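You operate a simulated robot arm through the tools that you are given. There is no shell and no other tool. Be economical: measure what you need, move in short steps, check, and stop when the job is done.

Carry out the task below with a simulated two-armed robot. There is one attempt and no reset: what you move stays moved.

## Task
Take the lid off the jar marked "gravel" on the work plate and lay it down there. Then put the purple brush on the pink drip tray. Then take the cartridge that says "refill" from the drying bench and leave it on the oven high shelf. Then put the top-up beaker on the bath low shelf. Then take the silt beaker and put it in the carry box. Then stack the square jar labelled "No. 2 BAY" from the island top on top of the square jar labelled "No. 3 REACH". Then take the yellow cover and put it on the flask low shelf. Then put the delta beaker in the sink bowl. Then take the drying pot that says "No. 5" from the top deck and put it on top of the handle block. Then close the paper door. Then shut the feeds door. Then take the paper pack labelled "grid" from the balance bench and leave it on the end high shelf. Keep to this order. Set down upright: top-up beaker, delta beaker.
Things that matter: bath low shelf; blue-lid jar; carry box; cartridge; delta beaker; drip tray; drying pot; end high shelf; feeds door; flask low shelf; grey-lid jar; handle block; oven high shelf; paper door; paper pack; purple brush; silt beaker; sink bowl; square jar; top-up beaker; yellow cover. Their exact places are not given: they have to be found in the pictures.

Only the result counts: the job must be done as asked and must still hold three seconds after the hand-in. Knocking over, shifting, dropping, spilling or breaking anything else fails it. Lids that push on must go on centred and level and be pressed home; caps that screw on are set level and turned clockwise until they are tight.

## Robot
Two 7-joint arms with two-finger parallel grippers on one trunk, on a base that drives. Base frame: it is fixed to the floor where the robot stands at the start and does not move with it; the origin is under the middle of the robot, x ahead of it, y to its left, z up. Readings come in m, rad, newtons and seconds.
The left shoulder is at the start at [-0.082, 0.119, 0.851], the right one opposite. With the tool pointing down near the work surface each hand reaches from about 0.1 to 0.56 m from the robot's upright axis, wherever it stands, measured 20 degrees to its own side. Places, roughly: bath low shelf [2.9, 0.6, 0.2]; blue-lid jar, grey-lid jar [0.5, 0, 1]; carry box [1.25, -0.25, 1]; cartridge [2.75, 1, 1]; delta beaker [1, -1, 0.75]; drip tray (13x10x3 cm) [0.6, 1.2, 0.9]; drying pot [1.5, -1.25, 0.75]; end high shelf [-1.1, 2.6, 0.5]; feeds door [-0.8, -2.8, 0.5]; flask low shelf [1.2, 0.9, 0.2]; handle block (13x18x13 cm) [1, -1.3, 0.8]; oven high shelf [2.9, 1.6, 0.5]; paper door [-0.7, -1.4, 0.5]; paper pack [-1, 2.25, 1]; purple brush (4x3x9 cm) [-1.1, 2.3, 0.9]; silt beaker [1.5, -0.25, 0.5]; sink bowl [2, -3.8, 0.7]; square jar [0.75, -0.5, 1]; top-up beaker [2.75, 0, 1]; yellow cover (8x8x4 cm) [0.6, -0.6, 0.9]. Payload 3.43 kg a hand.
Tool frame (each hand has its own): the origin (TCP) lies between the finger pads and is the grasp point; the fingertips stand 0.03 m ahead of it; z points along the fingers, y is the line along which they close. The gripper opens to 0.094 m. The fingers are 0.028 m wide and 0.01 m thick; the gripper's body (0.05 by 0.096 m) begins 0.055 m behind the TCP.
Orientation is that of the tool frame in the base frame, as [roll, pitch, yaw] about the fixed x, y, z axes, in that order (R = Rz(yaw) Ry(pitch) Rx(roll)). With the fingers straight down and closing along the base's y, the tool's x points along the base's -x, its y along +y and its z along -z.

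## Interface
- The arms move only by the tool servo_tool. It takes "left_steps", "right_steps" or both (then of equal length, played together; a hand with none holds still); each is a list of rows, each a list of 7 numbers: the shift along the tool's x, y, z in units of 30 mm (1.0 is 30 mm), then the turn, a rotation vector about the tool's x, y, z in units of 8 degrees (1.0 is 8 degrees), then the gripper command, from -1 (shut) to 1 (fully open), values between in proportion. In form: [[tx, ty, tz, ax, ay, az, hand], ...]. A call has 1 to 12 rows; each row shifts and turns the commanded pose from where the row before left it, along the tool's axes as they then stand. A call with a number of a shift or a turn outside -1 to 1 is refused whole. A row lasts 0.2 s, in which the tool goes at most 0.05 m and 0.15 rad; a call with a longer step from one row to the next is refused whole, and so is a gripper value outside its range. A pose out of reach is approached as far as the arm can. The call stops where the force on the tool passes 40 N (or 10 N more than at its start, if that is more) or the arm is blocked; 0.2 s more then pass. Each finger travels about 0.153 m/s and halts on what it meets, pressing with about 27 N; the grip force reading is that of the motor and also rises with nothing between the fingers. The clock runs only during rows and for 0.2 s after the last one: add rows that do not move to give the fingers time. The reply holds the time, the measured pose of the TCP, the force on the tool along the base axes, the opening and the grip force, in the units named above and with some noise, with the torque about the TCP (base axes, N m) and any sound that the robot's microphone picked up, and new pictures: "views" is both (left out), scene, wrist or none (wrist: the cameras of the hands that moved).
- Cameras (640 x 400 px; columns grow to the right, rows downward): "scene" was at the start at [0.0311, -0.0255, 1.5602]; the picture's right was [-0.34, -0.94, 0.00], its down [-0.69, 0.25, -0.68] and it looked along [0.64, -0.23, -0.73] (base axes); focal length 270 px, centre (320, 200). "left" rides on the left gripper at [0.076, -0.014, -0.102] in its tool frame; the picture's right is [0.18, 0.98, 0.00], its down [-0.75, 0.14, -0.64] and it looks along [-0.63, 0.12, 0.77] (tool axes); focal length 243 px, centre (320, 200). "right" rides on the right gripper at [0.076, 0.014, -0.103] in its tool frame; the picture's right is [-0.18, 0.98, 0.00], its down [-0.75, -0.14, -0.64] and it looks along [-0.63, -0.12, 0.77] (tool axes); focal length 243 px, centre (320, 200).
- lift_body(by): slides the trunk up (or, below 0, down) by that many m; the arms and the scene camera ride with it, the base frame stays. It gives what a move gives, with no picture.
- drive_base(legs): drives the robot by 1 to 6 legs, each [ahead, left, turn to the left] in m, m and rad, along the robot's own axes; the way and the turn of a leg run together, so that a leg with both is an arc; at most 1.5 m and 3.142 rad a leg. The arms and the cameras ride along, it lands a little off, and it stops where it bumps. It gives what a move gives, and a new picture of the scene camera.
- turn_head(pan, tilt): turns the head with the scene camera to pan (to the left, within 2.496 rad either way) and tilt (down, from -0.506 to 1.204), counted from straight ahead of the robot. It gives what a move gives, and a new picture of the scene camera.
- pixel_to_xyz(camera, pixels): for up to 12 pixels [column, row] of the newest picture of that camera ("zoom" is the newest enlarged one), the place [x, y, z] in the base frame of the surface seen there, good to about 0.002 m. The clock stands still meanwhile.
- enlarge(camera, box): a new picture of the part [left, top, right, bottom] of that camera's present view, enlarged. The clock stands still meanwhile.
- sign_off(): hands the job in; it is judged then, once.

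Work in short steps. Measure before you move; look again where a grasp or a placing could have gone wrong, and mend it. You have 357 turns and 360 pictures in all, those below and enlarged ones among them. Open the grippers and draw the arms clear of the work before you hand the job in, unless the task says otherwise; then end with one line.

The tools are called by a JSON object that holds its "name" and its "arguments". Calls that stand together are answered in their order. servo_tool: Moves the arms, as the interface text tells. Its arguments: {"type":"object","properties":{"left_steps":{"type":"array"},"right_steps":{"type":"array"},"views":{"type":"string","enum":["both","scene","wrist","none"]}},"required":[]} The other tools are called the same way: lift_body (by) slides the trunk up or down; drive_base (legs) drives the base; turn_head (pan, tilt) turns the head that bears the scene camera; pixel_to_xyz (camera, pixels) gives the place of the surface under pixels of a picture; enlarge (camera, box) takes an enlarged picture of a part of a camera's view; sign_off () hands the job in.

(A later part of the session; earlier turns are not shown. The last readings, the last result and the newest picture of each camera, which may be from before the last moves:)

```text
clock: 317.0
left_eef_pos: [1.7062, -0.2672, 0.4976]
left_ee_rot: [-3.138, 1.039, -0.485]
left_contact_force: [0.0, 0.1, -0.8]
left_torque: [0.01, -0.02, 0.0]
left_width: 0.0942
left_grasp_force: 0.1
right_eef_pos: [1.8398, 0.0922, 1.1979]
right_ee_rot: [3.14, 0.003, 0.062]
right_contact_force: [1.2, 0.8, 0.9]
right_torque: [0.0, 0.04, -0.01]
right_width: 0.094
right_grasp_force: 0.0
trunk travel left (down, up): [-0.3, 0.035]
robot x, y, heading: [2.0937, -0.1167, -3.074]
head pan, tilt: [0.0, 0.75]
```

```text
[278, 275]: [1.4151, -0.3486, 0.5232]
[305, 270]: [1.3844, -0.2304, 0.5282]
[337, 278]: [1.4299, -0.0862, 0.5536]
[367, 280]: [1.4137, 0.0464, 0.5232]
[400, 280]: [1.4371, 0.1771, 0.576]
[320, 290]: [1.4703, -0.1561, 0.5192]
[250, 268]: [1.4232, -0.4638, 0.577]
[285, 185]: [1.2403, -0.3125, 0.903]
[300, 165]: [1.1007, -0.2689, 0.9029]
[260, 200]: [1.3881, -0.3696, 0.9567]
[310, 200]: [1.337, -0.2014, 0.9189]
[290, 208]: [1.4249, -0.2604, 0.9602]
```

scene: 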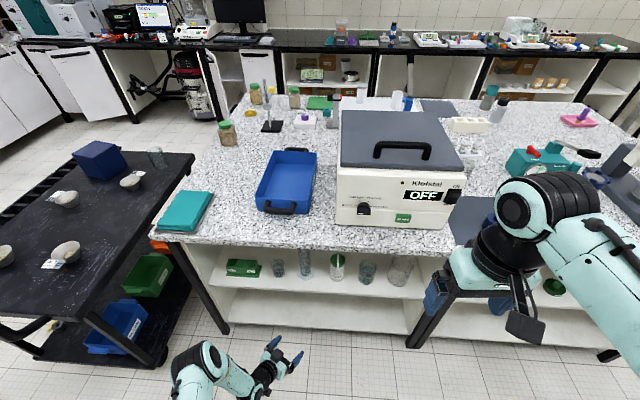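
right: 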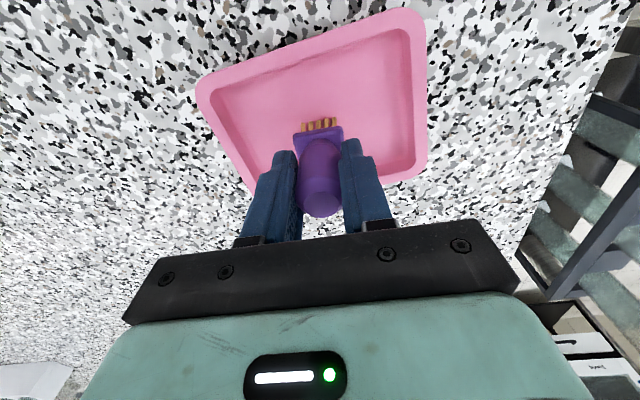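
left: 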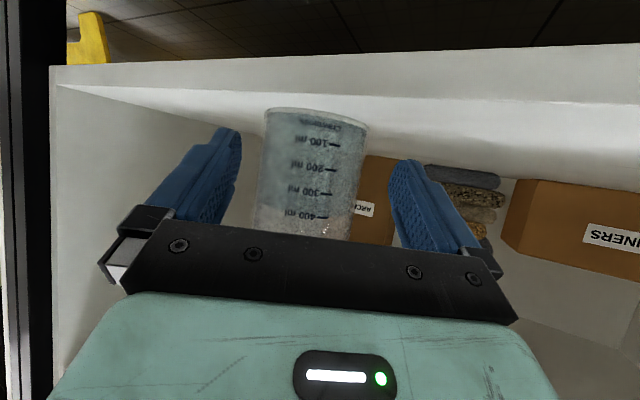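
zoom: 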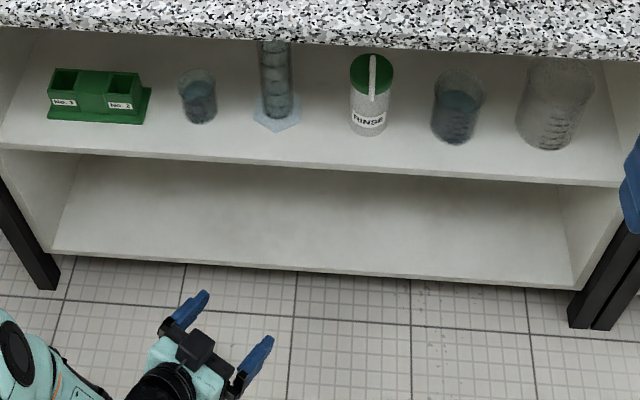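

The rough place suggests the small beaker at y≈-0.35. I enlarge it to check for a label.

{"name": "enlarge", "arguments": {"camera": "scene", "box": [260, 250, 324, 290]}}

{"name": "enlarge", "arguments": {"camera": "scene", "box": [350, 250, 422, 295]}}

```text
10.00 times, centred on (292, 270) of scene
```

zoom: 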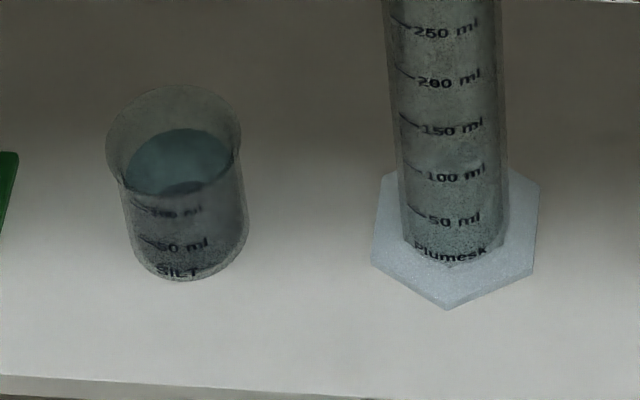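

```text
8.89 times, centred on (386, 272) of scene
```

zoom: 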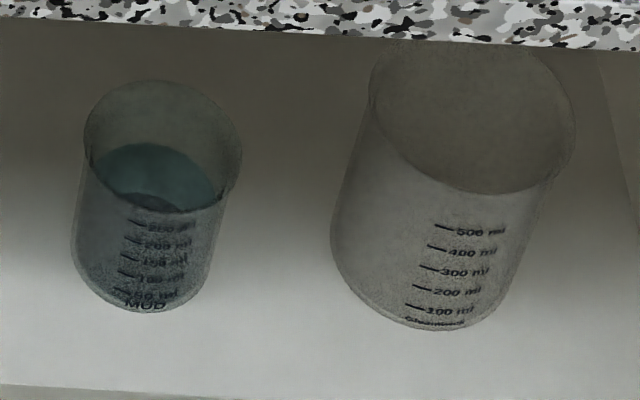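

The small one reads SILT. I straighten the robot's heading, line up on it, and raise/yaw the left hand to point straight ahead.

{"name": "drive_base", "arguments": {"legs": [[0, 0.1, -0.068]]}}

{"name": "servo_tool", "arguments": {"left_steps": [[-0.863, 0, -0.504, 0, 0, 0, 0.6], [-0.863, 0, -0.504, 0, 0, 0, 0.6], [-0.863, 0, -0.504, 0, 0, 0, 0.6], [-0.863, 0, -0.504, 0, 0, 0, 0.6], [-0.863, 0, -0.504, 0, 0, 0, 0.6], [-0.863, 0, -0.504, 0, 0, 0, 0.6], [-0.863, 0, -0.504, 0, 0, 0, 0.6], [-0.863, 0, -0.504, -0.863, 0, -0.504, 0.6], [-0.863, 0, -0.504, -0.863, 0, -0.504, 0.6], [0, 0, 0, -0.863, 0, -0.504, 0.6], [0, 0, 0, -0.863, 0, -0.504, 0.6]], "views": "none"}}

```text
clock: 318.6
left_eef_pos: [1.6998, -0.3393, 0.4974]
left_ee_rot: [-3.137, 1.041, -0.554]
left_contact_force: [-0.5, 0.3, -0.1]
left_torque: [-0.01, -0.02, -0.03]
left_width: 0.094
left_grasp_force: 0.0
right_eef_pos: [1.8583, 0.0104, 1.198]
right_ee_rot: [3.141, 0.002, -0.007]
right_contact_force: [-0.1, -1.1, 0.1]
right_torque: [0.0, 0.01, -0.03]
right_width: 0.094
right_grasp_force: 0.1
trunk travel left (down, up): [-0.3, 0.035]
robot x, y, heading: [2.0985, -0.2181, 3.138]
head pan, tilt: [0.0, 0.75]
```

scene: 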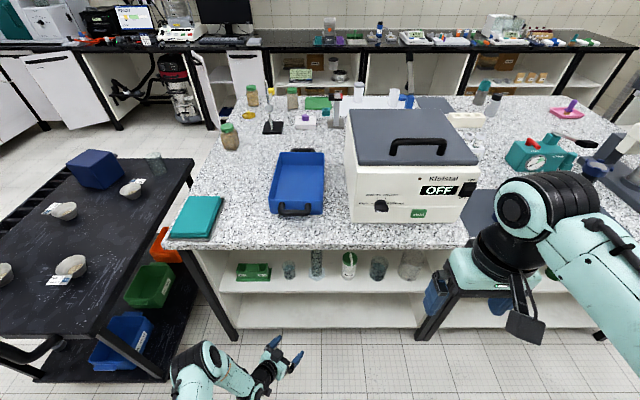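

```text
clock: 321.0
left_eef_pos: [1.6982, -0.3381, 0.7677]
left_ee_rot: [3.141, 1.039, 0.0]
left_contact_force: [0.2, 0.1, 1.2]
left_torque: [0.03, -0.03, -0.01]
left_width: 0.0751
left_grasp_force: 0.2
right_eef_pos: [1.859, 0.0112, 1.198]
right_ee_rot: [3.141, 0.003, -0.007]
right_contact_force: [-0.3, -1.5, 0.6]
right_torque: [0.02, 0.03, 0.0]
right_width: 0.094
right_grasp_force: 0.0
trunk travel left (down, up): [-0.3, 0.035]
robot x, y, heading: [2.0927, -0.2158, 3.139]
head pan, tilt: [0.0, 0.75]
```

The hand now points straight at the island. I lower the trunk 20 cm so the TCP is at z≈0.567 and look through the wrist camera.

{"name": "lift_body", "arguments": {"by": -0.2}}

{"name": "drive_base", "arguments": {"legs": [[0.12, 0, 0]]}}

{"name": "servo_tool", "arguments": {"left_steps": [[0, 0, 0, 0, 0, 0, 0.6]], "views": "wrist"}}

{"name": "enlarge", "arguments": {"camera": "left", "box": [200, 60, 440, 210]}}

```text
clock: 323.1
left_eef_pos: [1.699, -0.3381, 0.5685]
left_ee_rot: [-3.141, 1.041, 0.002]
left_contact_force: [-0.3, -0.1, -0.7]
left_torque: [0.01, 0.0, -0.02]
left_width: 0.0752
left_grasp_force: 0.0
right_eef_pos: [1.8585, 0.0106, 0.999]
right_ee_rot: [3.14, 0.003, -0.006]
right_contact_force: [0.2, -0.1, -0.4]
right_torque: [-0.01, -0.02, 0.02]
right_width: 0.0937
right_grasp_force: 0.1
trunk travel left (down, up): [-0.1, 0.235]
robot x, y, heading: [2.097, -0.2165, 3.142]
head pan, tilt: [0.0, 0.75]
```

```text
clock: 324.4
left_eef_pos: [1.5797, -0.338, 0.5669]
left_ee_rot: [-3.14, 1.041, 0.001]
left_contact_force: [0.8, 0.7, -1.7]
left_torque: [0.01, 0.01, -0.01]
left_width: 0.075
left_grasp_force: 0.2
right_eef_pos: [1.7381, 0.0117, 0.9964]
right_ee_rot: [3.14, 0.001, -0.01]
right_contact_force: [0.7, 0.1, -0.6]
right_torque: [0.0, -0.01, 0.01]
right_width: 0.0943
right_grasp_force: 0.0
trunk travel left (down, up): [-0.1, 0.235]
robot x, y, heading: [1.9735, -0.2184, 3.136]
head pan, tilt: [0.0, 0.75]
```

scene: 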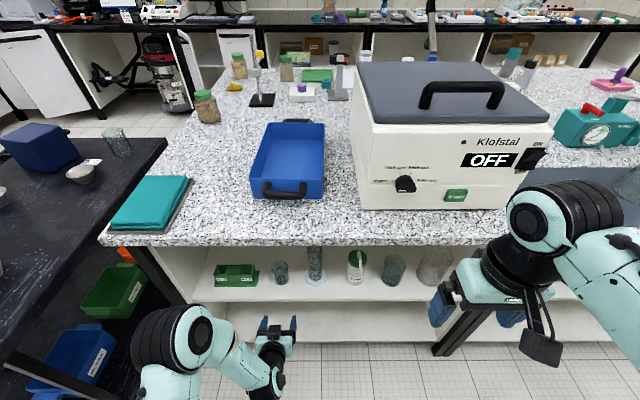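

```text
clock: 324.8
left_eef_pos: [1.5791, -0.3355, 0.5676]
left_ee_rot: [-3.14, 1.04, -0.002]
left_contact_force: [0.1, 0.9, 0.4]
left_torque: [0.02, -0.02, 0.01]
left_width: 0.0752
left_grasp_force: 0.0
right_eef_pos: [1.7392, 0.0118, 0.9983]
right_ee_rot: [3.14, 0.003, -0.008]
right_contact_force: [0.0, 0.3, -0.9]
right_torque: [0.01, -0.05, 0.03]
right_width: 0.0939
right_grasp_force: 0.0
trunk travel left (down, up): [-0.1, 0.235]
robot x, y, heading: [1.9782, -0.2164, 3.139]
head pan, tilt: [0.0, 0.75]
```

left: 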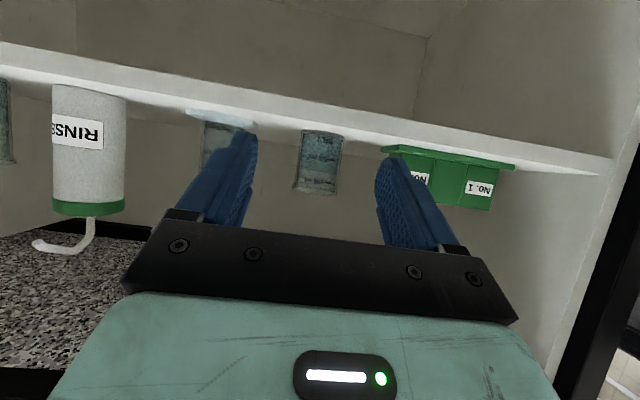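

```text
2.67 times, centred on (320, 135) of left
```

zoom: 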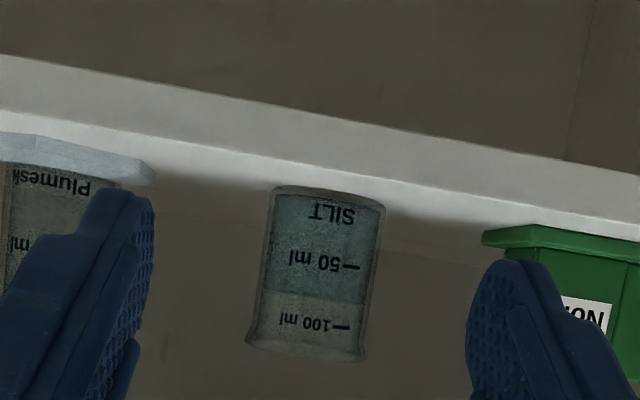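

I measure the label to get the beaker's depth.

{"name": "pixel_to_xyz", "arguments": {"camera": "zoom", "pixels": [[325, 213], [318, 262], [335, 213], [300, 262], [325, 188], [100, 155], [560, 240], [320, 330]]}}

```text
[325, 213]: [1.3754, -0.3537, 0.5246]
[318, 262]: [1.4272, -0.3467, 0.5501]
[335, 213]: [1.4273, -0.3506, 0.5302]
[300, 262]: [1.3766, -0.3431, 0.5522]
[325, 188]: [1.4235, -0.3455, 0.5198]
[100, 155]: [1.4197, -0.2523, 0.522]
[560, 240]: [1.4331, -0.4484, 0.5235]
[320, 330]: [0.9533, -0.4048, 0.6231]
```

Beaker centre [1.402, -0.351], 5 cm wide. I shift sideways 1.5 cm and drive 11 cm nearer.

{"name": "servo_tool", "arguments": {"left_steps": [[0, 0.48, 0, 0, 0, 0, 0.6]], "views": "none"}}

{"name": "drive_base", "arguments": {"legs": [[0.1, 0, 0]]}}

{"name": "servo_tool", "arguments": {"left_steps": [[0, 0, 0, 0, 0, 0, 0.6]], "views": "wrist"}}

```text
clock: 325.2
left_eef_pos: [1.5781, -0.3516, 0.5675]
left_ee_rot: [-3.14, 1.041, 0.0]
left_contact_force: [0.1, -0.4, 1.2]
left_torque: [0.0, 0.0, 0.0]
left_width: 0.0755
left_grasp_force: 0.0
right_eef_pos: [1.7391, 0.0107, 0.9976]
right_ee_rot: [3.141, 0.004, -0.008]
right_contact_force: [1.2, 0.3, -0.1]
right_torque: [0.01, 0.01, -0.04]
right_width: 0.0938
right_grasp_force: 0.1
trunk travel left (down, up): [-0.1, 0.235]
robot x, y, heading: [1.9757, -0.2143, 3.14]
head pan, tilt: [0.0, 0.75]
```

```text
clock: 326.3
left_eef_pos: [1.4765, -0.3513, 0.5665]
left_ee_rot: [-3.141, 1.038, 0.001]
left_contact_force: [-0.4, -0.1, 0.2]
left_torque: [0.01, 0.0, 0.01]
left_width: 0.0752
left_grasp_force: 0.1
right_eef_pos: [1.6375, 0.0108, 0.9992]
right_ee_rot: [3.14, 0.001, -0.006]
right_contact_force: [0.1, -1.2, 0.0]
right_torque: [-0.02, -0.02, -0.02]
right_width: 0.0941
right_grasp_force: 0.0
trunk travel left (down, up): [-0.1, 0.235]
robot x, y, heading: [1.8747, -0.2131, 3.146]
head pan, tilt: [0.0, 0.75]
```

scene: 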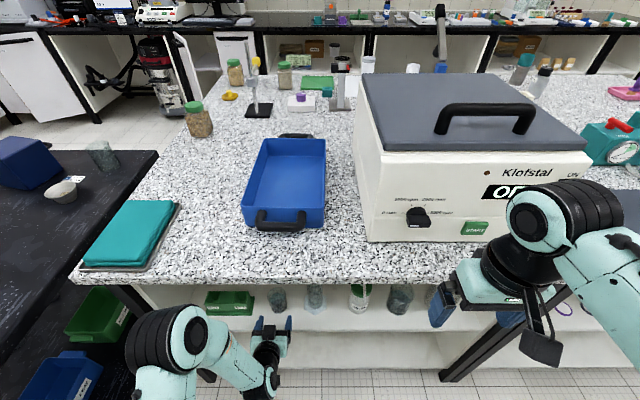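

```text
clock: 326.7
left_eef_pos: [1.478, -0.3515, 0.5654]
left_ee_rot: [-3.139, 1.04, 0.0]
left_contact_force: [-0.4, 0.4, 0.4]
left_torque: [-0.01, 0.02, 0.0]
left_width: 0.0749
left_grasp_force: 0.0
right_eef_pos: [1.639, 0.0109, 0.9979]
right_ee_rot: [3.141, 0.003, -0.008]
right_contact_force: [0.6, -0.1, 0.2]
right_torque: [0.03, 0.0, 0.0]
right_width: 0.0938
right_grasp_force: 0.1
trunk travel left (down, up): [-0.1, 0.235]
robot x, y, heading: [1.8739, -0.2177, 3.139]
head pan, tilt: [0.0, 0.75]
```

left: 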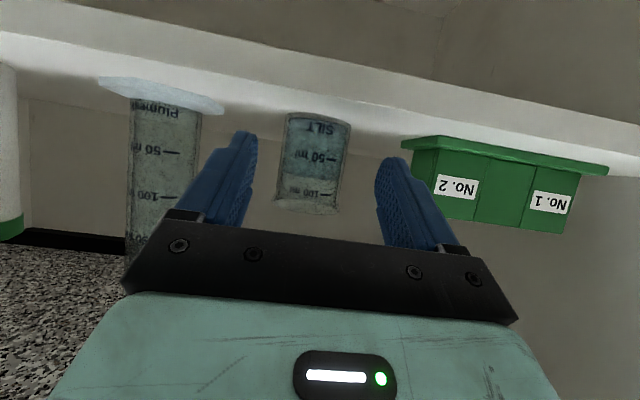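

Aligned (beaker's base on column ~318). I slide in 6.4 cm.

{"name": "servo_tool", "arguments": {"left_steps": [[-0.27, 0, 0.46, 0, 0, 0, 0.6], [-0.27, 0, 0.46, 0, 0, 0, 0.6], [-0.27, 0, 0.46, 0, 0, 0, 0.6], [-0.27, 0, 0.46, 0, 0, 0, 0.6], [0, 0, 0, 0, 0, 0, 0.6]], "views": "wrist"}}

```text
clock: 327.9
left_eef_pos: [1.4142, -0.3514, 0.5677]
left_ee_rot: [-3.139, 1.039, 0.002]
left_contact_force: [0.2, 0.1, 0.6]
left_torque: [-0.02, 0.0, 0.03]
left_width: 0.0751
left_grasp_force: 0.1
right_eef_pos: [1.6386, 0.011, 0.9971]
right_ee_rot: [3.139, 0.0, -0.007]
right_contact_force: [0.0, 0.7, -0.2]
right_torque: [0.01, 0.01, 0.03]
right_width: 0.0941
right_grasp_force: 0.2
trunk travel left (down, up): [-0.1, 0.235]
robot x, y, heading: [1.8751, -0.2176, 3.135]
head pan, tilt: [0.0, 0.75]
```

left: 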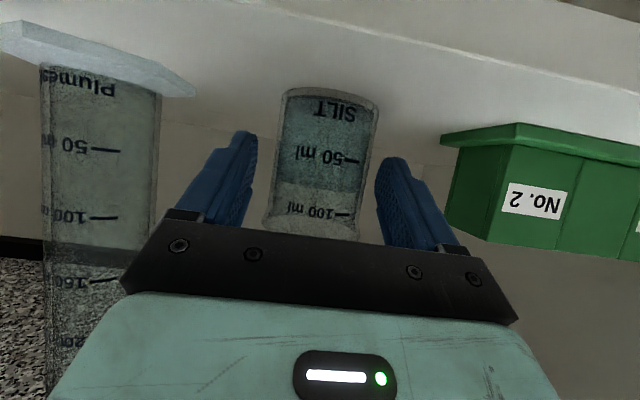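

The beaker is between the fingers. I close gently and lift 2 cm.

{"name": "servo_tool", "arguments": {"left_steps": [[0, 0, 0, 0, 0, 0, 0.4], [0, 0, 0, 0, 0, 0, 0.2], [0, 0, 0, 0, 0, 0, 0], [0, 0, 0, 0, 0, 0, -0.5], [0, 0, 0, 0, 0, 0, -1], [0, 0, 0, 0, 0, 0, -1], [-0.25, 0, -0.146, 0, 0, 0, -1], [-0.3, 0, -0.175, 0, 0, 0, -1], [0, 0, 0, 0, 0, 0, -1]], "views": "wrist"}}

```text
clock: 329.9
left_eef_pos: [1.4137, -0.3507, 0.5863]
left_ee_rot: [-3.14, 1.038, 0.004]
left_contact_force: [0.3, -0.2, -1.3]
left_torque: [0.02, -0.02, -0.03]
left_width: 0.0547
left_grasp_force: 27.4
right_eef_pos: [1.6377, 0.0117, 0.997]
right_ee_rot: [3.14, 0.002, -0.007]
right_contact_force: [-0.8, 0.9, -0.5]
right_torque: [-0.03, 0.05, -0.01]
right_width: 0.0942
right_grasp_force: 0.0
trunk travel left (down, up): [-0.1, 0.235]
robot x, y, heading: [1.8748, -0.2131, 3.139]
head pan, tilt: [0.0, 0.75]
```

left: 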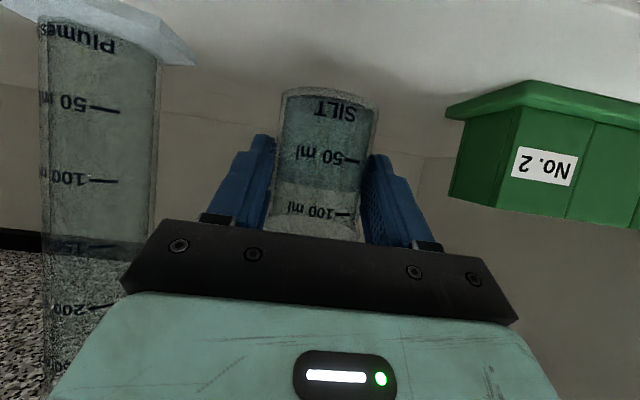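

Held upright. I back out of the shelf, raise the trunk fully and look at the box.

{"name": "servo_tool", "arguments": {"left_steps": [[-0.4, 0, -0.233, 0, 0, 0, -1], [-0.4, 0, -0.233, 0, 0, 0, -1]], "views": "none"}}

{"name": "drive_base", "arguments": {"legs": [[-0.25, 0, 0]]}}

{"name": "lift_body", "arguments": {"by": 0.23}}

{"name": "turn_head", "arguments": {"pan": 0.0, "tilt": 0.75}}

{"name": "pixel_to_xyz", "arguments": {"camera": "scene", "pixels": [[295, 150], [275, 150], [315, 150], [295, 165], [295, 180], [270, 205], [312, 205], [295, 198], [272, 180], [318, 180], [330, 210], [290, 230]]}}

```text
clock: 330.5
left_eef_pos: [1.4141, -0.3512, 0.6151]
left_ee_rot: [-3.139, 1.042, 0.004]
left_contact_force: [-0.1, 0.1, -0.5]
left_torque: [-0.06, -0.05, 0.01]
left_width: 0.055
left_grasp_force: 27.3
right_eef_pos: [1.6395, 0.0116, 0.9979]
right_ee_rot: [3.141, 0.001, -0.008]
right_contact_force: [-0.1, 0.2, -0.3]
right_torque: [0.02, -0.02, -0.02]
right_width: 0.0943
right_grasp_force: 0.0
trunk travel left (down, up): [-0.1, 0.235]
robot x, y, heading: [1.8742, -0.2153, 3.141]
head pan, tilt: [0.0, 0.75]
```

```text
clock: 332.3
left_eef_pos: [1.6618, -0.3511, 0.6145]
left_ee_rot: [-3.141, 1.04, 0.005]
left_contact_force: [0.4, 0.3, -1.5]
left_torque: [0.0, -0.02, 0.02]
left_width: 0.0546
left_grasp_force: 26.5
right_eef_pos: [1.8864, 0.0106, 0.9993]
right_ee_rot: [3.139, 0.004, -0.003]
right_contact_force: [0.0, 0.5, 0.0]
right_torque: [0.0, 0.03, -0.02]
right_width: 0.0936
right_grasp_force: 0.0
trunk travel left (down, up): [-0.1, 0.235]
robot x, y, heading: [2.1228, -0.2169, -3.14]
head pan, tilt: [0.0, 0.75]
```

scene: 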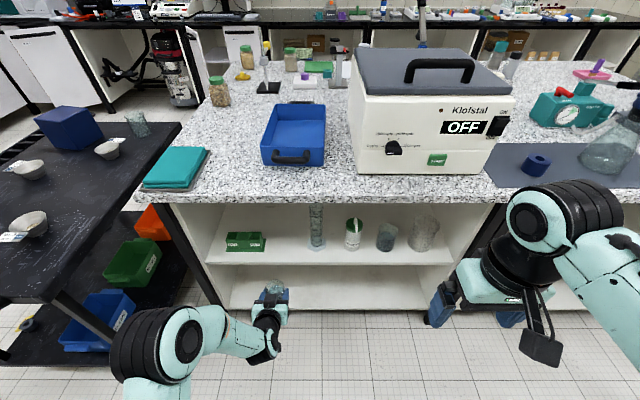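

```text
clock: 334.8
left_eef_pos: [1.6624, -0.3529, 0.8433]
left_ee_rot: [-3.14, 1.039, 0.006]
left_contact_force: [0.3, 0.1, -1.8]
left_torque: [0.01, -0.02, -0.02]
left_width: 0.0546
left_grasp_force: 27.2
right_eef_pos: [1.8853, 0.0105, 1.2279]
right_ee_rot: [3.139, 0.002, -0.002]
right_contact_force: [0.0, -0.4, 0.0]
right_torque: [0.01, -0.02, 0.02]
right_width: 0.0941
right_grasp_force: 0.1
trunk travel left (down, up): [-0.33, 0.005]
robot x, y, heading: [2.1188, -0.2152, -3.137]
head pan, tilt: [0.0, 0.75]
```

```text
clock: 335.4
left_eef_pos: [1.6617, -0.3527, 0.8453]
left_ee_rot: [-3.139, 1.041, 0.005]
left_contact_force: [-0.6, 0.2, -1.5]
left_torque: [0.01, 0.0, 0.01]
left_width: 0.0547
left_grasp_force: 27.2
right_eef_pos: [1.886, 0.0106, 1.2271]
right_ee_rot: [3.14, 0.005, -0.002]
right_contact_force: [0.3, 0.7, 0.2]
right_torque: [-0.02, -0.01, 0.0]
right_width: 0.094
right_grasp_force: 0.0
trunk travel left (down, up): [-0.33, 0.005]
robot x, y, heading: [2.1213, -0.2178, -3.143]
head pan, tilt: [0.0, 0.75]
```

scene: 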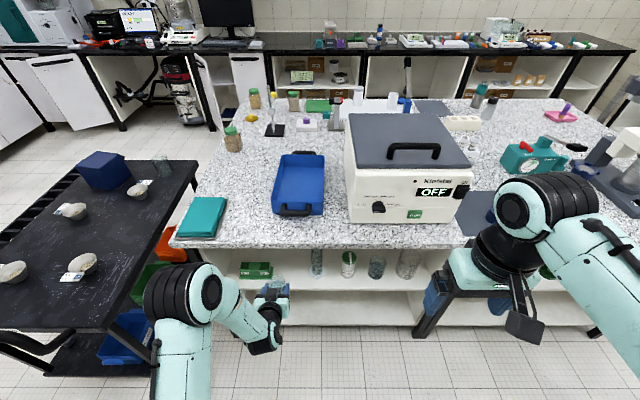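

```text
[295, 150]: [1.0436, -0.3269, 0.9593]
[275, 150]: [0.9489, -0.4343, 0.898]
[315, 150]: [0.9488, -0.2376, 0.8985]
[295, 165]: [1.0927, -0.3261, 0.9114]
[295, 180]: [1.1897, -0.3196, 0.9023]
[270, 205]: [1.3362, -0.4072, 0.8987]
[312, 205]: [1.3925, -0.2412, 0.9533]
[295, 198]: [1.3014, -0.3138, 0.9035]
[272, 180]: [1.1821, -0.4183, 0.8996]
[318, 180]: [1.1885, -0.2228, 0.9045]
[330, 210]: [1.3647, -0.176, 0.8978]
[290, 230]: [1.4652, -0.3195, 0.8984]
```

Box interior: x 1.07–1.39, y −0.41…−0.22, floor z≈0.903, rim ≈0.96. I raise the hand to z≈1.085, centre it in y, and drive up to the island.

{"name": "servo_tool", "arguments": {"left_steps": [[-0.863, 0, -0.504, 0, 0, 0, -1], [-0.863, 0, -0.504, 0, 0, 0, -1], [-0.863, 0, -0.504, 0, 0, 0, -1], [-0.863, 0, -0.504, 0, 0, 0, -1], [-0.863, 0, -0.504, 0, 0, 0, -1], [-0.863, 0, -0.504, 0, 0, 0, -1], [-0.863, -0.4, -0.504, 0, 0, 0, -1], [-0.863, -0.4, -0.504, 0, 0, 0, -1], [0, -0.4, 0, 0, 0, 0, -1]], "views": "none"}}

{"name": "drive_base", "arguments": {"legs": [[0.33, 0, 0]]}}

```text
clock: 337.4
left_eef_pos: [1.6609, -0.317, 1.0842]
left_ee_rot: [-3.139, 1.039, 0.005]
left_contact_force: [-0.7, -1.3, -2.2]
left_torque: [-0.01, 0.0, 0.0]
left_width: 0.0547
left_grasp_force: 27.3
right_eef_pos: [1.8851, 0.0097, 1.2284]
right_ee_rot: [3.139, 0.003, -0.004]
right_contact_force: [-0.5, -0.3, -0.1]
right_torque: [0.0, -0.01, -0.02]
right_width: 0.0942
right_grasp_force: 0.0
trunk travel left (down, up): [-0.33, 0.005]
robot x, y, heading: [2.123, -0.2149, -3.139]
head pan, tilt: [0.0, 0.75]
```

```text
clock: 339.6
left_eef_pos: [1.3244, -0.316, 1.0833]
left_ee_rot: [-3.141, 1.039, 0.004]
left_contact_force: [0.0, 0.0, -1.1]
left_torque: [0.02, 0.01, 0.01]
left_width: 0.0545
left_grasp_force: 26.4
right_eef_pos: [1.5514, 0.0109, 1.2273]
right_ee_rot: [3.138, 0.001, -0.004]
right_contact_force: [-0.3, -0.3, 0.8]
right_torque: [-0.01, 0.02, 0.0]
right_width: 0.0941
right_grasp_force: 0.0
trunk travel left (down, up): [-0.33, 0.005]
robot x, y, heading: [1.7834, -0.2182, 3.14]
head pan, tilt: [0.0, 0.75]
```

scene: 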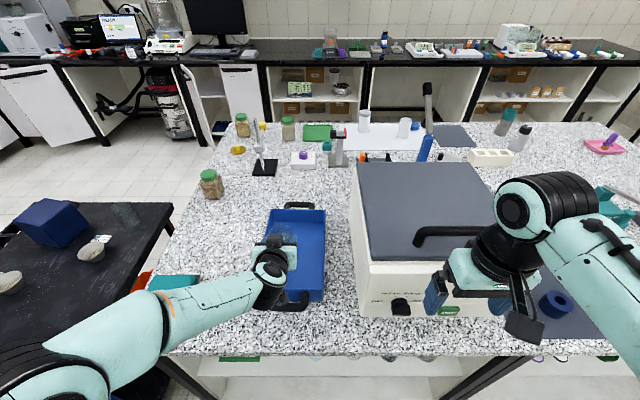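

The hand is over the box. I extend 16 cm toward its far part.

{"name": "servo_tool", "arguments": {"left_steps": [[-0.538, 0, 0.92, 0, 0, 0, -1], [-0.538, 0, 0.92, 0, 0, 0, -1], [-0.538, 0, 0.92, 0, 0, 0, -1], [-0.538, 0, 0.92, 0, 0, 0, -1], [-0.538, 0, 0.92, 0, 0, 0, -1], [0, 0, 0, 0, 0, 0, -1]], "views": "wrist"}}

```text
clock: 341.0
left_eef_pos: [1.165, -0.3157, 1.0838]
left_ee_rot: [-3.139, 1.041, 0.003]
left_contact_force: [-0.5, -0.1, -1.3]
left_torque: [-0.02, -0.01, 0.01]
left_width: 0.0549
left_grasp_force: 27.2
right_eef_pos: [1.5509, 0.0108, 1.2272]
right_ee_rot: [3.14, 0.003, -0.006]
right_contact_force: [0.1, 0.3, 0.5]
right_torque: [-0.02, 0.04, 0.02]
right_width: 0.0939
right_grasp_force: 0.0
trunk travel left (down, up): [-0.33, 0.005]
robot x, y, heading: [1.7868, -0.2175, 3.14]
head pan, tilt: [0.0, 0.75]
```

left: 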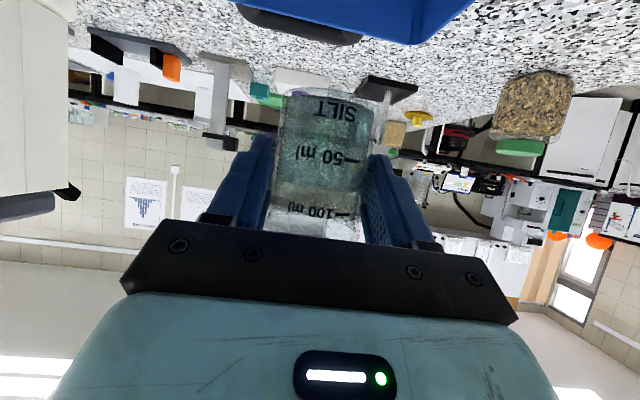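

I lower it into the box.

{"name": "servo_tool", "arguments": {"left_steps": [[0.8, 0, 0.467, 0, 0, 0, -1], [0.8, 0, 0.467, 0, 0, 0, -1], [0.8, 0, 0.467, 0, 0, 0, -1], [0.8, 0, 0.467, 0, 0, 0, -1], [0.3, 0, 0.175, 0, 0, 0, -1], [0, 0, 0, 0, 0, 0, -1]], "views": "both"}}

```text
clock: 342.4
left_eef_pos: [1.1652, -0.3142, 0.9629]
left_ee_rot: [-3.138, 1.039, 0.004]
left_contact_force: [0.1, 0.4, -1.2]
left_torque: [0.0, -0.05, 0.0]
left_width: 0.0545
left_grasp_force: 27.2
right_eef_pos: [1.5508, 0.0112, 1.2278]
right_ee_rot: [3.141, 0.003, -0.005]
right_contact_force: [-0.6, 0.2, -0.1]
right_torque: [0.03, -0.01, -0.01]
right_width: 0.0938
right_grasp_force: 0.1
trunk travel left (down, up): [-0.33, 0.005]
robot x, y, heading: [1.7881, -0.2155, 3.138]
head pan, tilt: [0.0, 0.75]
```

scene: 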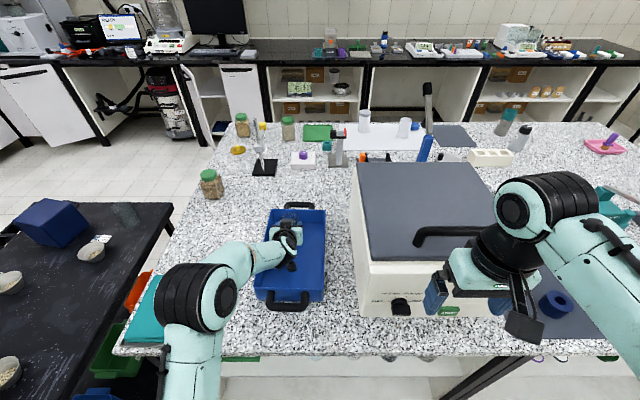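
left: 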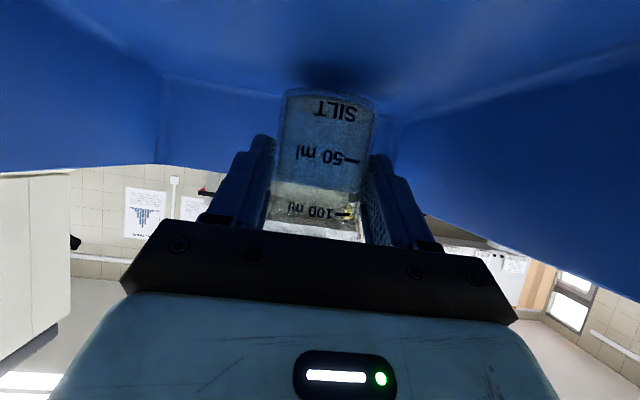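

Clear on all sides. I lower the last centimetre slowly.

{"name": "servo_tool", "arguments": {"left_steps": [[0.15, 0, 0.087, 0, 0, 0, -1], [0.1, 0, 0.058, 0, 0, 0, -1], [0.07, 0, 0.04, 0, 0, 0, -1], [0.05, 0, 0.03, 0, 0, 0, -1], [0, 0, 0, 0, 0, 0, -1]], "views": "none"}}

```text
clock: 343.6
left_eef_pos: [1.1662, -0.3159, 0.9518]
left_ee_rot: [-3.138, 1.046, 0.004]
left_contact_force: [1.0, -0.2, 12.7]
left_torque: [0.05, -0.18, -0.02]
left_width: 0.0547
left_grasp_force: 26.4
right_eef_pos: [1.5519, 0.011, 1.2281]
right_ee_rot: [3.14, 0.003, -0.004]
right_contact_force: [0.1, -0.2, 0.0]
right_torque: [0.04, -0.01, 0.0]
right_width: 0.094
right_grasp_force: 0.1
trunk travel left (down, up): [-0.33, 0.005]
robot x, y, heading: [1.7898, -0.2166, 3.144]
head pan, tilt: [0.0, 0.75]
```

Contact. I ease, open, and withdraw up and back.

{"name": "servo_tool", "arguments": {"left_steps": [[-0.04, 0, -0.023, 0, 0, 0, -1], [0, 0, 0, 0, 0, 0, 0.4], [0, 0, 0, 0, 0, 0, 0.6], [0, 0, 0, 0, 0, 0, 0.6], [0, 0, -0.5, 0, 0, 0, 0.6], [0, 0, -1, 0, 0, 0, 0.6], [-0.5, 0, -0.8, 0, 0, 0, 0.6], [-0.5, 0, -0.8, 0, 0, 0, 0.6], [-0.8, 0, -0.5, 0, 0, 0, 0.6], [-0.8, 0, -0.5, 0, 0, 0, 0.6]], "views": "scene"}}

{"name": "enlarge", "arguments": {"camera": "scene", "box": [240, 190, 352, 260]}}

```text
clock: 345.8
left_eef_pos: [1.233, -0.3149, 1.0792]
left_ee_rot: [-3.137, 1.04, 0.003]
left_contact_force: [0.3, -1.0, 0.0]
left_torque: [0.0, -0.01, 0.0]
left_width: 0.0754
left_grasp_force: 0.0
right_eef_pos: [1.5519, 0.0125, 1.2281]
right_ee_rot: [3.139, 0.004, -0.005]
right_contact_force: [-0.7, 0.6, 0.4]
right_torque: [0.04, 0.0, -0.01]
right_width: 0.094
right_grasp_force: 0.1
trunk travel left (down, up): [-0.33, 0.005]
robot x, y, heading: [1.787, -0.2193, 3.143]
head pan, tilt: [0.0, 0.75]
```

scene: 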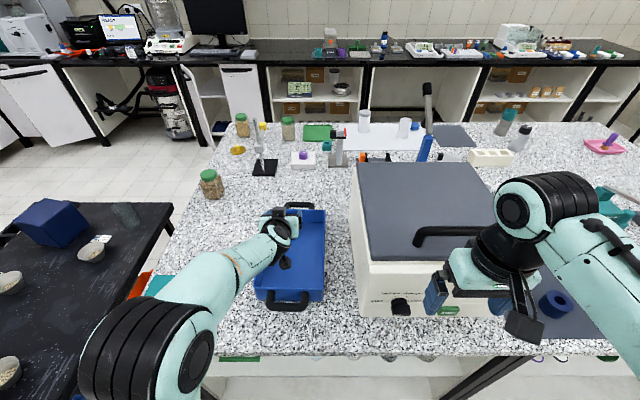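

```text
5.71 times, centred on (296, 225) of scene
```

zoom: 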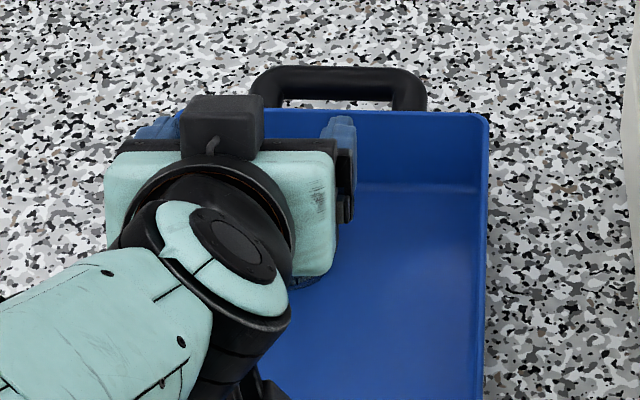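

I draw the left hand back further and restore it to pointing down, then check the beaker in the box.

{"name": "servo_tool", "arguments": {"left_steps": [[0.3, 0, -0.9, 0, 0, 0, 1], [0.3, 0, -0.9, 0, 0, 0, 1], [0.3, 0, -0.9, 0, 0, 0, 1], [0.2, 0, -0.9, 0, 0, 0, 1], [0, 0, 0, 0, 1, 0, 1], [0, 0, 0, 0, 1, 0, 1], [0, 0, 0, 0, 1, 0, 1], [0, 0, 0, 0, 1, 0, 1], [0, 0, 0, 0, 1, 0, 1], [0, 0, 0, 0, 1, 0, 1], [0, 0, 0, 0, 1, 0, 1], [0, 0, 0, 0, 0.45, 0, 1]], "views": "scene"}}

{"name": "enlarge", "arguments": {"camera": "scene", "box": [220, 180, 380, 280]}}

```text
clock: 348.4
left_eef_pos: [1.3428, -0.3147, 1.105]
left_ee_rot: [-3.141, 0.0, -0.001]
left_contact_force: [0.3, -0.7, -0.7]
left_torque: [-0.03, 0.02, -0.02]
left_width: 0.0941
left_grasp_force: 0.1
right_eef_pos: [1.5495, 0.011, 1.2279]
right_ee_rot: [3.138, 0.002, -0.005]
right_contact_force: [0.8, 0.4, -0.2]
right_torque: [0.0, 0.0, 0.0]
right_width: 0.0941
right_grasp_force: 0.1
trunk travel left (down, up): [-0.33, 0.005]
robot x, y, heading: [1.7854, -0.2145, 3.141]
head pan, tilt: [0.0, 0.75]
```

scene: 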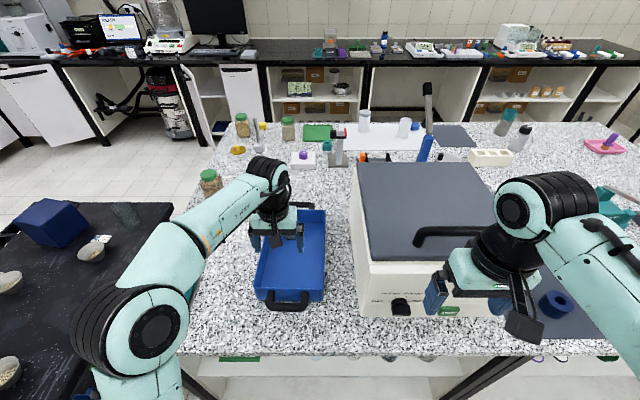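

```text
4.00 times, centred on (300, 230) of scene
```

zoom: 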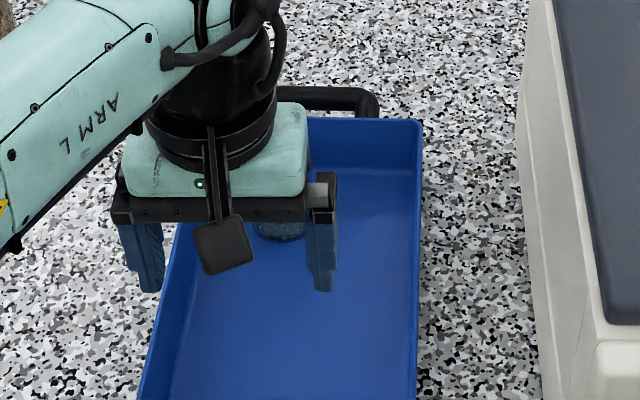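

The beaker's base shows at (280,230) of the zoom. I move the left hand aside and look at the box and the green-lid jars.

{"name": "servo_tool", "arguments": {"left_steps": [[1, 0, -0.8, 0, 0, 0, 1], [1, 0, -0.8, 0, 0, 0, 1], [1, 0, -0.8, 0, 0, 0, 1], [1, 0, -0.6, 0, 0, 0, 1], [0.5, 0, 0, 0, 0, 0, 1]], "views": "scene"}}

{"name": "enlarge", "arguments": {"camera": "scene", "box": [190, 95, 350, 195]}}

{"name": "enlarge", "arguments": {"camera": "scene", "box": [240, 190, 340, 253]}}

```text
clock: 349.6
left_eef_pos: [1.4798, -0.3146, 1.1947]
left_ee_rot: [-3.141, 0.0, -0.001]
left_contact_force: [-0.4, 1.0, 0.4]
left_torque: [0.04, -0.02, 0.02]
left_width: 0.094
left_grasp_force: 0.0
right_eef_pos: [1.5498, 0.0111, 1.2271]
right_ee_rot: [3.139, 0.002, -0.006]
right_contact_force: [0.9, 0.1, -0.7]
right_torque: [-0.01, 0.01, -0.05]
right_width: 0.094
right_grasp_force: 0.1
trunk travel left (down, up): [-0.33, 0.005]
robot x, y, heading: [1.7851, -0.2155, 3.141]
head pan, tilt: [0.0, 0.75]
```

scene: 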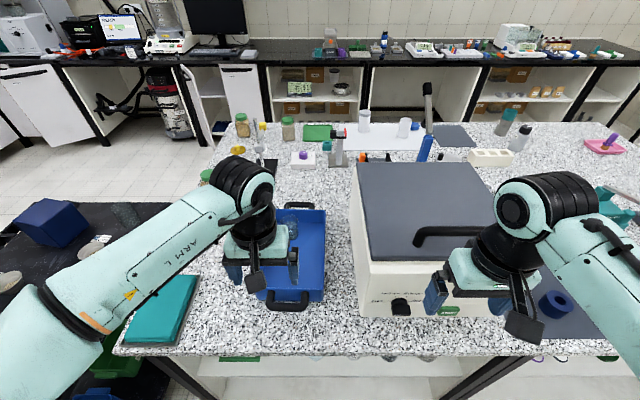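

```text
4.00 times, centred on (270, 145) of scene
```

zoom: 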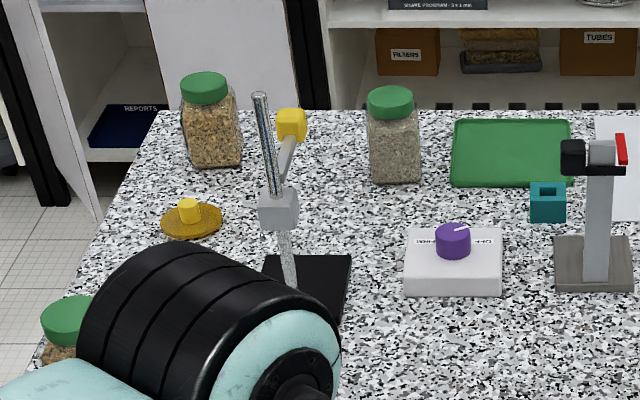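

```text
6.35 times, centred on (290, 222) of scene
```

zoom: 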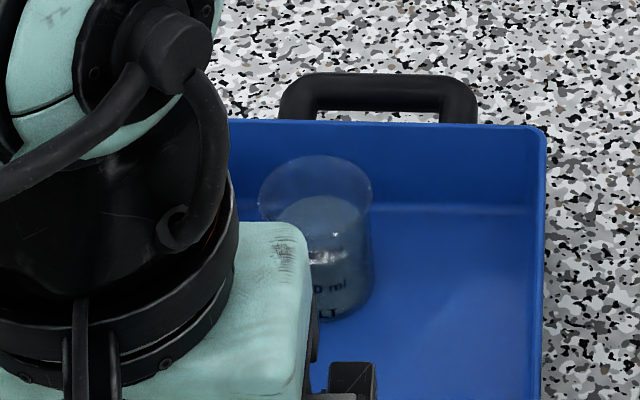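

The silt beaker stands in the box. Next come the square jars, reachable from the island's front side; I look left to see the way around the cart.

{"name": "turn_head", "arguments": {"pan": 0.75, "tilt": 0.65}}

{"name": "pixel_to_xyz", "arguments": {"camera": "scene", "pixels": [[320, 100], [200, 100], [100, 150], [60, 220], [450, 100], [300, 200], [400, 180], [250, 300], [180, 180], [350, 140], [240, 150], [500, 130]]}}

```text
clock: 350.7
left_eef_pos: [1.4781, -0.315, 1.1944]
left_ee_rot: [-3.141, -0.002, 0.001]
left_contact_force: [1.0, -0.1, 0.1]
left_torque: [-0.01, 0.01, -0.02]
left_width: 0.0938
left_grasp_force: 0.1
right_eef_pos: [1.5493, 0.012, 1.2265]
right_ee_rot: [3.14, 0.003, -0.006]
right_contact_force: [-0.3, -0.3, 0.2]
right_torque: [-0.03, 0.01, 0.01]
right_width: 0.0941
right_grasp_force: 0.0
trunk travel left (down, up): [-0.33, 0.005]
robot x, y, heading: [1.7915, -0.2155, 3.139]
head pan, tilt: [0.75, 0.649]
```

scene: 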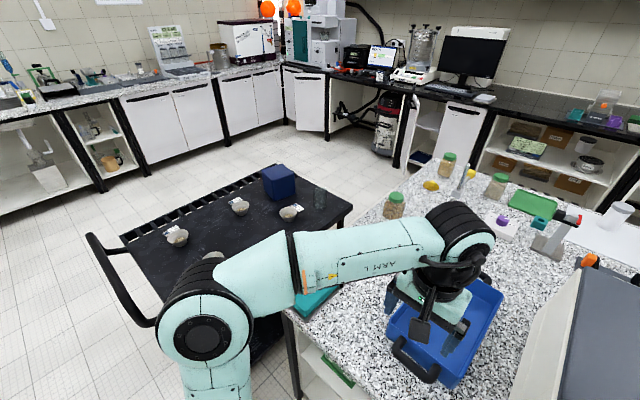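

```text
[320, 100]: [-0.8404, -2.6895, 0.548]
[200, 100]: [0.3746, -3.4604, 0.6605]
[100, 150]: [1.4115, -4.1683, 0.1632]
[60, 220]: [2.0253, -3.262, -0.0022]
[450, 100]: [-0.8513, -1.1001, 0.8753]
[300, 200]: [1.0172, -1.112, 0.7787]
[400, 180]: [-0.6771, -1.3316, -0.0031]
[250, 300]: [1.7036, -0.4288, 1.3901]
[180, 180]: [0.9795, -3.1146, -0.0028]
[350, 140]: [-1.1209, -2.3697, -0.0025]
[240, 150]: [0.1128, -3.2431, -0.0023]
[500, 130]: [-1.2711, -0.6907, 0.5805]
```

I measure the cart's outline to plan the drive around it.

{"name": "pixel_to_xyz", "arguments": {"camera": "scene", "pixels": [[122, 240], [90, 238], [110, 290], [150, 322], [272, 168], [348, 205], [160, 290], [280, 180], [319, 198], [288, 213], [240, 207], [177, 237]]}}

{"name": "enlarge", "arguments": {"camera": "scene", "box": [150, 150, 360, 281]}}

```text
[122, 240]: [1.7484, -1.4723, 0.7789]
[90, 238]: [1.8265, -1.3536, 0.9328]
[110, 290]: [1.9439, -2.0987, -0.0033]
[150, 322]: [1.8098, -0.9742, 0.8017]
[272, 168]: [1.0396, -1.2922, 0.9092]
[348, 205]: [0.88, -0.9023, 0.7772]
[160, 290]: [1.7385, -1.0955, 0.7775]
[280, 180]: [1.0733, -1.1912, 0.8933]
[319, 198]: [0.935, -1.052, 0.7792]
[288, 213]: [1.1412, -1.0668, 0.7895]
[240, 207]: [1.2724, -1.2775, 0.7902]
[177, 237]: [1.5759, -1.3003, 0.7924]
```

```text
3.05 times, centred on (255, 216) of scene
```

zoom: 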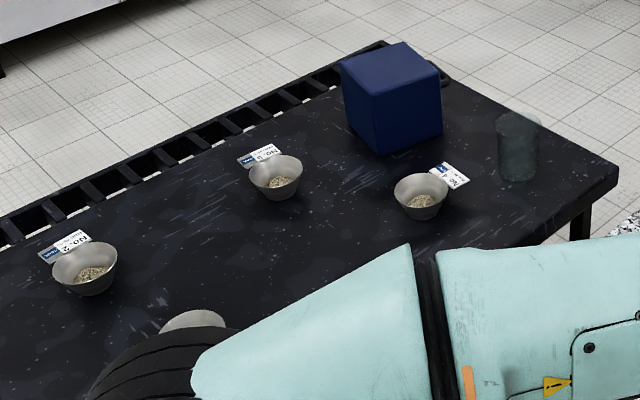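

The cart spans x 0.83–1.85 and y −1.5…−0.87. I drive around its outer side: back, left to y≈−2.07, ahead, then turn.

{"name": "drive_base", "arguments": {"legs": [[-0.41, 0, 0], [0, 1.4, 0], [0, 0.46, 0], [1.1, 0, 0], [1.1, 0, 0]]}}

```text
clock: 379.9
left_eef_pos: [-0.3117, -2.2106, 1.1947]
left_ee_rot: [-3.14, 0.002, 0.022]
left_contact_force: [-0.5, 0.2, 0.1]
left_torque: [-0.02, 0.03, 0.0]
left_width: 0.0939
left_grasp_force: 0.1
right_eef_pos: [-0.2475, -1.8835, 1.2277]
right_ee_rot: [3.141, 0.004, 0.015]
right_contact_force: [0.0, 0.1, -0.7]
right_torque: [0.01, 0.04, -0.02]
right_width: 0.0941
right_grasp_force: 0.0
trunk travel left (down, up): [-0.33, 0.005]
robot x, y, heading: [-0.0088, -2.1026, -3.127]
head pan, tilt: [0.75, 0.649]
```

scene: 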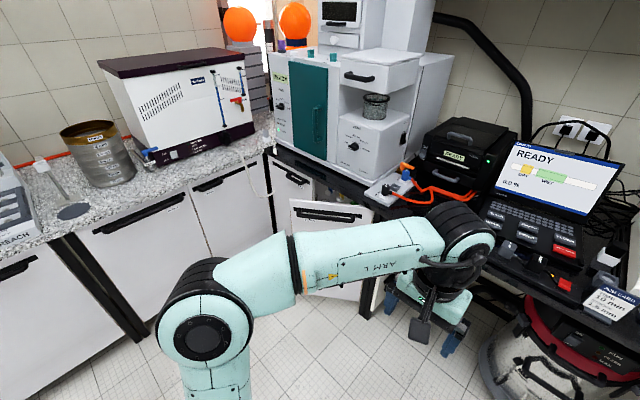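

Arrived. I turn to face the island and move up to y≈−0.45 (left).

{"name": "drive_base", "arguments": {"legs": [[0, 0, 3.127], [0, 1.2, 0], [0, 0.42, 0]]}}

{"name": "turn_head", "arguments": {"pan": 0.0, "tilt": 0.75}}

```text
clock: 401.8
left_eef_pos: [0.3052, -0.389, 1.1956]
left_ee_rot: [-3.14, 0.0, -3.138]
left_contact_force: [0.3, -0.5, 1.0]
left_torque: [-0.01, 0.02, 0.0]
left_width: 0.0941
left_grasp_force: 0.1
right_eef_pos: [0.2348, -0.7157, 1.2273]
right_ee_rot: [3.141, 0.002, 3.138]
right_contact_force: [0.1, -0.5, 0.4]
right_torque: [0.03, -0.02, 0.0]
right_width: 0.0937
right_grasp_force: 0.0
trunk travel left (down, up): [-0.33, 0.005]
robot x, y, heading: [-0.0025, -0.4892, -0.002]
head pan, tilt: [0.75, 0.649]
```

scene: 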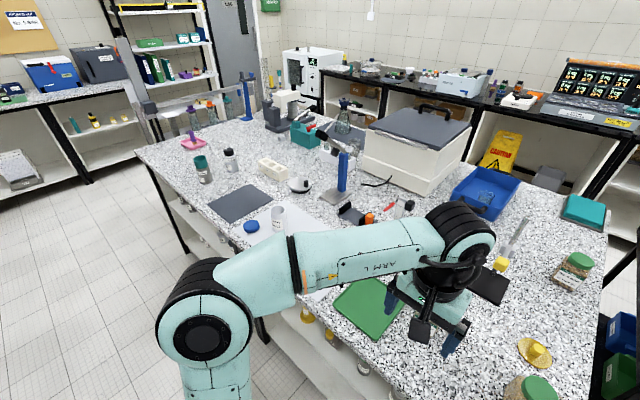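

```text
clock: 402.9
left_eef_pos: [0.3052, -0.3872, 1.1958]
left_ee_rot: [-3.139, -0.001, -3.138]
left_contact_force: [-0.5, 0.0, -1.4]
left_torque: [-0.01, -0.01, 0.0]
left_width: 0.0943
left_grasp_force: 0.1
right_eef_pos: [0.2339, -0.7159, 1.2278]
right_ee_rot: [-3.141, 0.003, 3.141]
right_contact_force: [-0.4, 0.0, -0.9]
right_torque: [-0.01, 0.02, -0.01]
right_width: 0.094
right_grasp_force: 0.0
trunk travel left (down, up): [-0.33, 0.005]
robot x, y, heading: [-0.0014, -0.4885, 0.004]
head pan, tilt: [0.0, 0.75]
```

scene: 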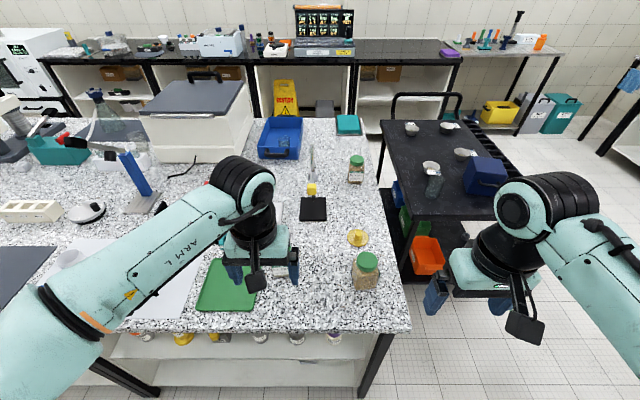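

I see jars at (366,270) and (355,168), and the yellow cover at (358,237). The third jar is behind the left hand, so I draw that hand aside and enlarge.

{"name": "servo_tool", "arguments": {"left_steps": [[0.5, 1, 0, 0, 0, 0, 1], [0.5, 1, 0, 0, 0, 0, 1], [0.5, 1, 0, 0, 0, 0, 1], [0, 1, 0, 0, 0, 0, 1]], "views": "scene"}}

{"name": "enlarge", "arguments": {"camera": "scene", "box": [240, 140, 420, 320]}}

```text
clock: 403.9
left_eef_pos: [0.259, -0.2687, 1.195]
left_ee_rot: [3.141, 0.0, -3.139]
left_contact_force: [-1.4, 0.1, 0.0]
left_torque: [0.0, -0.02, 0.01]
left_width: 0.0941
left_grasp_force: 0.0
right_eef_pos: [0.2348, -0.7144, 1.2286]
right_ee_rot: [-3.141, 0.003, 3.14]
right_contact_force: [0.6, 0.8, 0.1]
right_torque: [-0.05, -0.01, -0.03]
right_width: 0.094
right_grasp_force: 0.0
trunk travel left (down, up): [-0.33, 0.005]
robot x, y, heading: [-0.0001, -0.4894, -0.0]
head pan, tilt: [0.0, 0.75]
```

scene: 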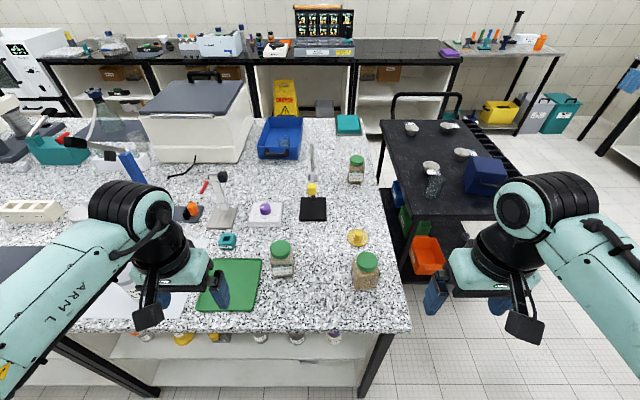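

```text
2.22 times, centred on (330, 230) of scene
```

zoom: 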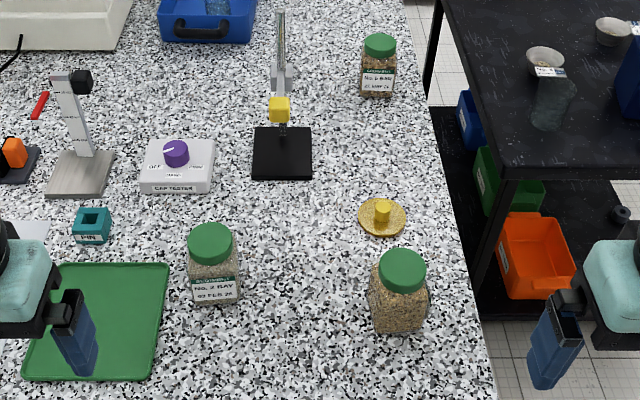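

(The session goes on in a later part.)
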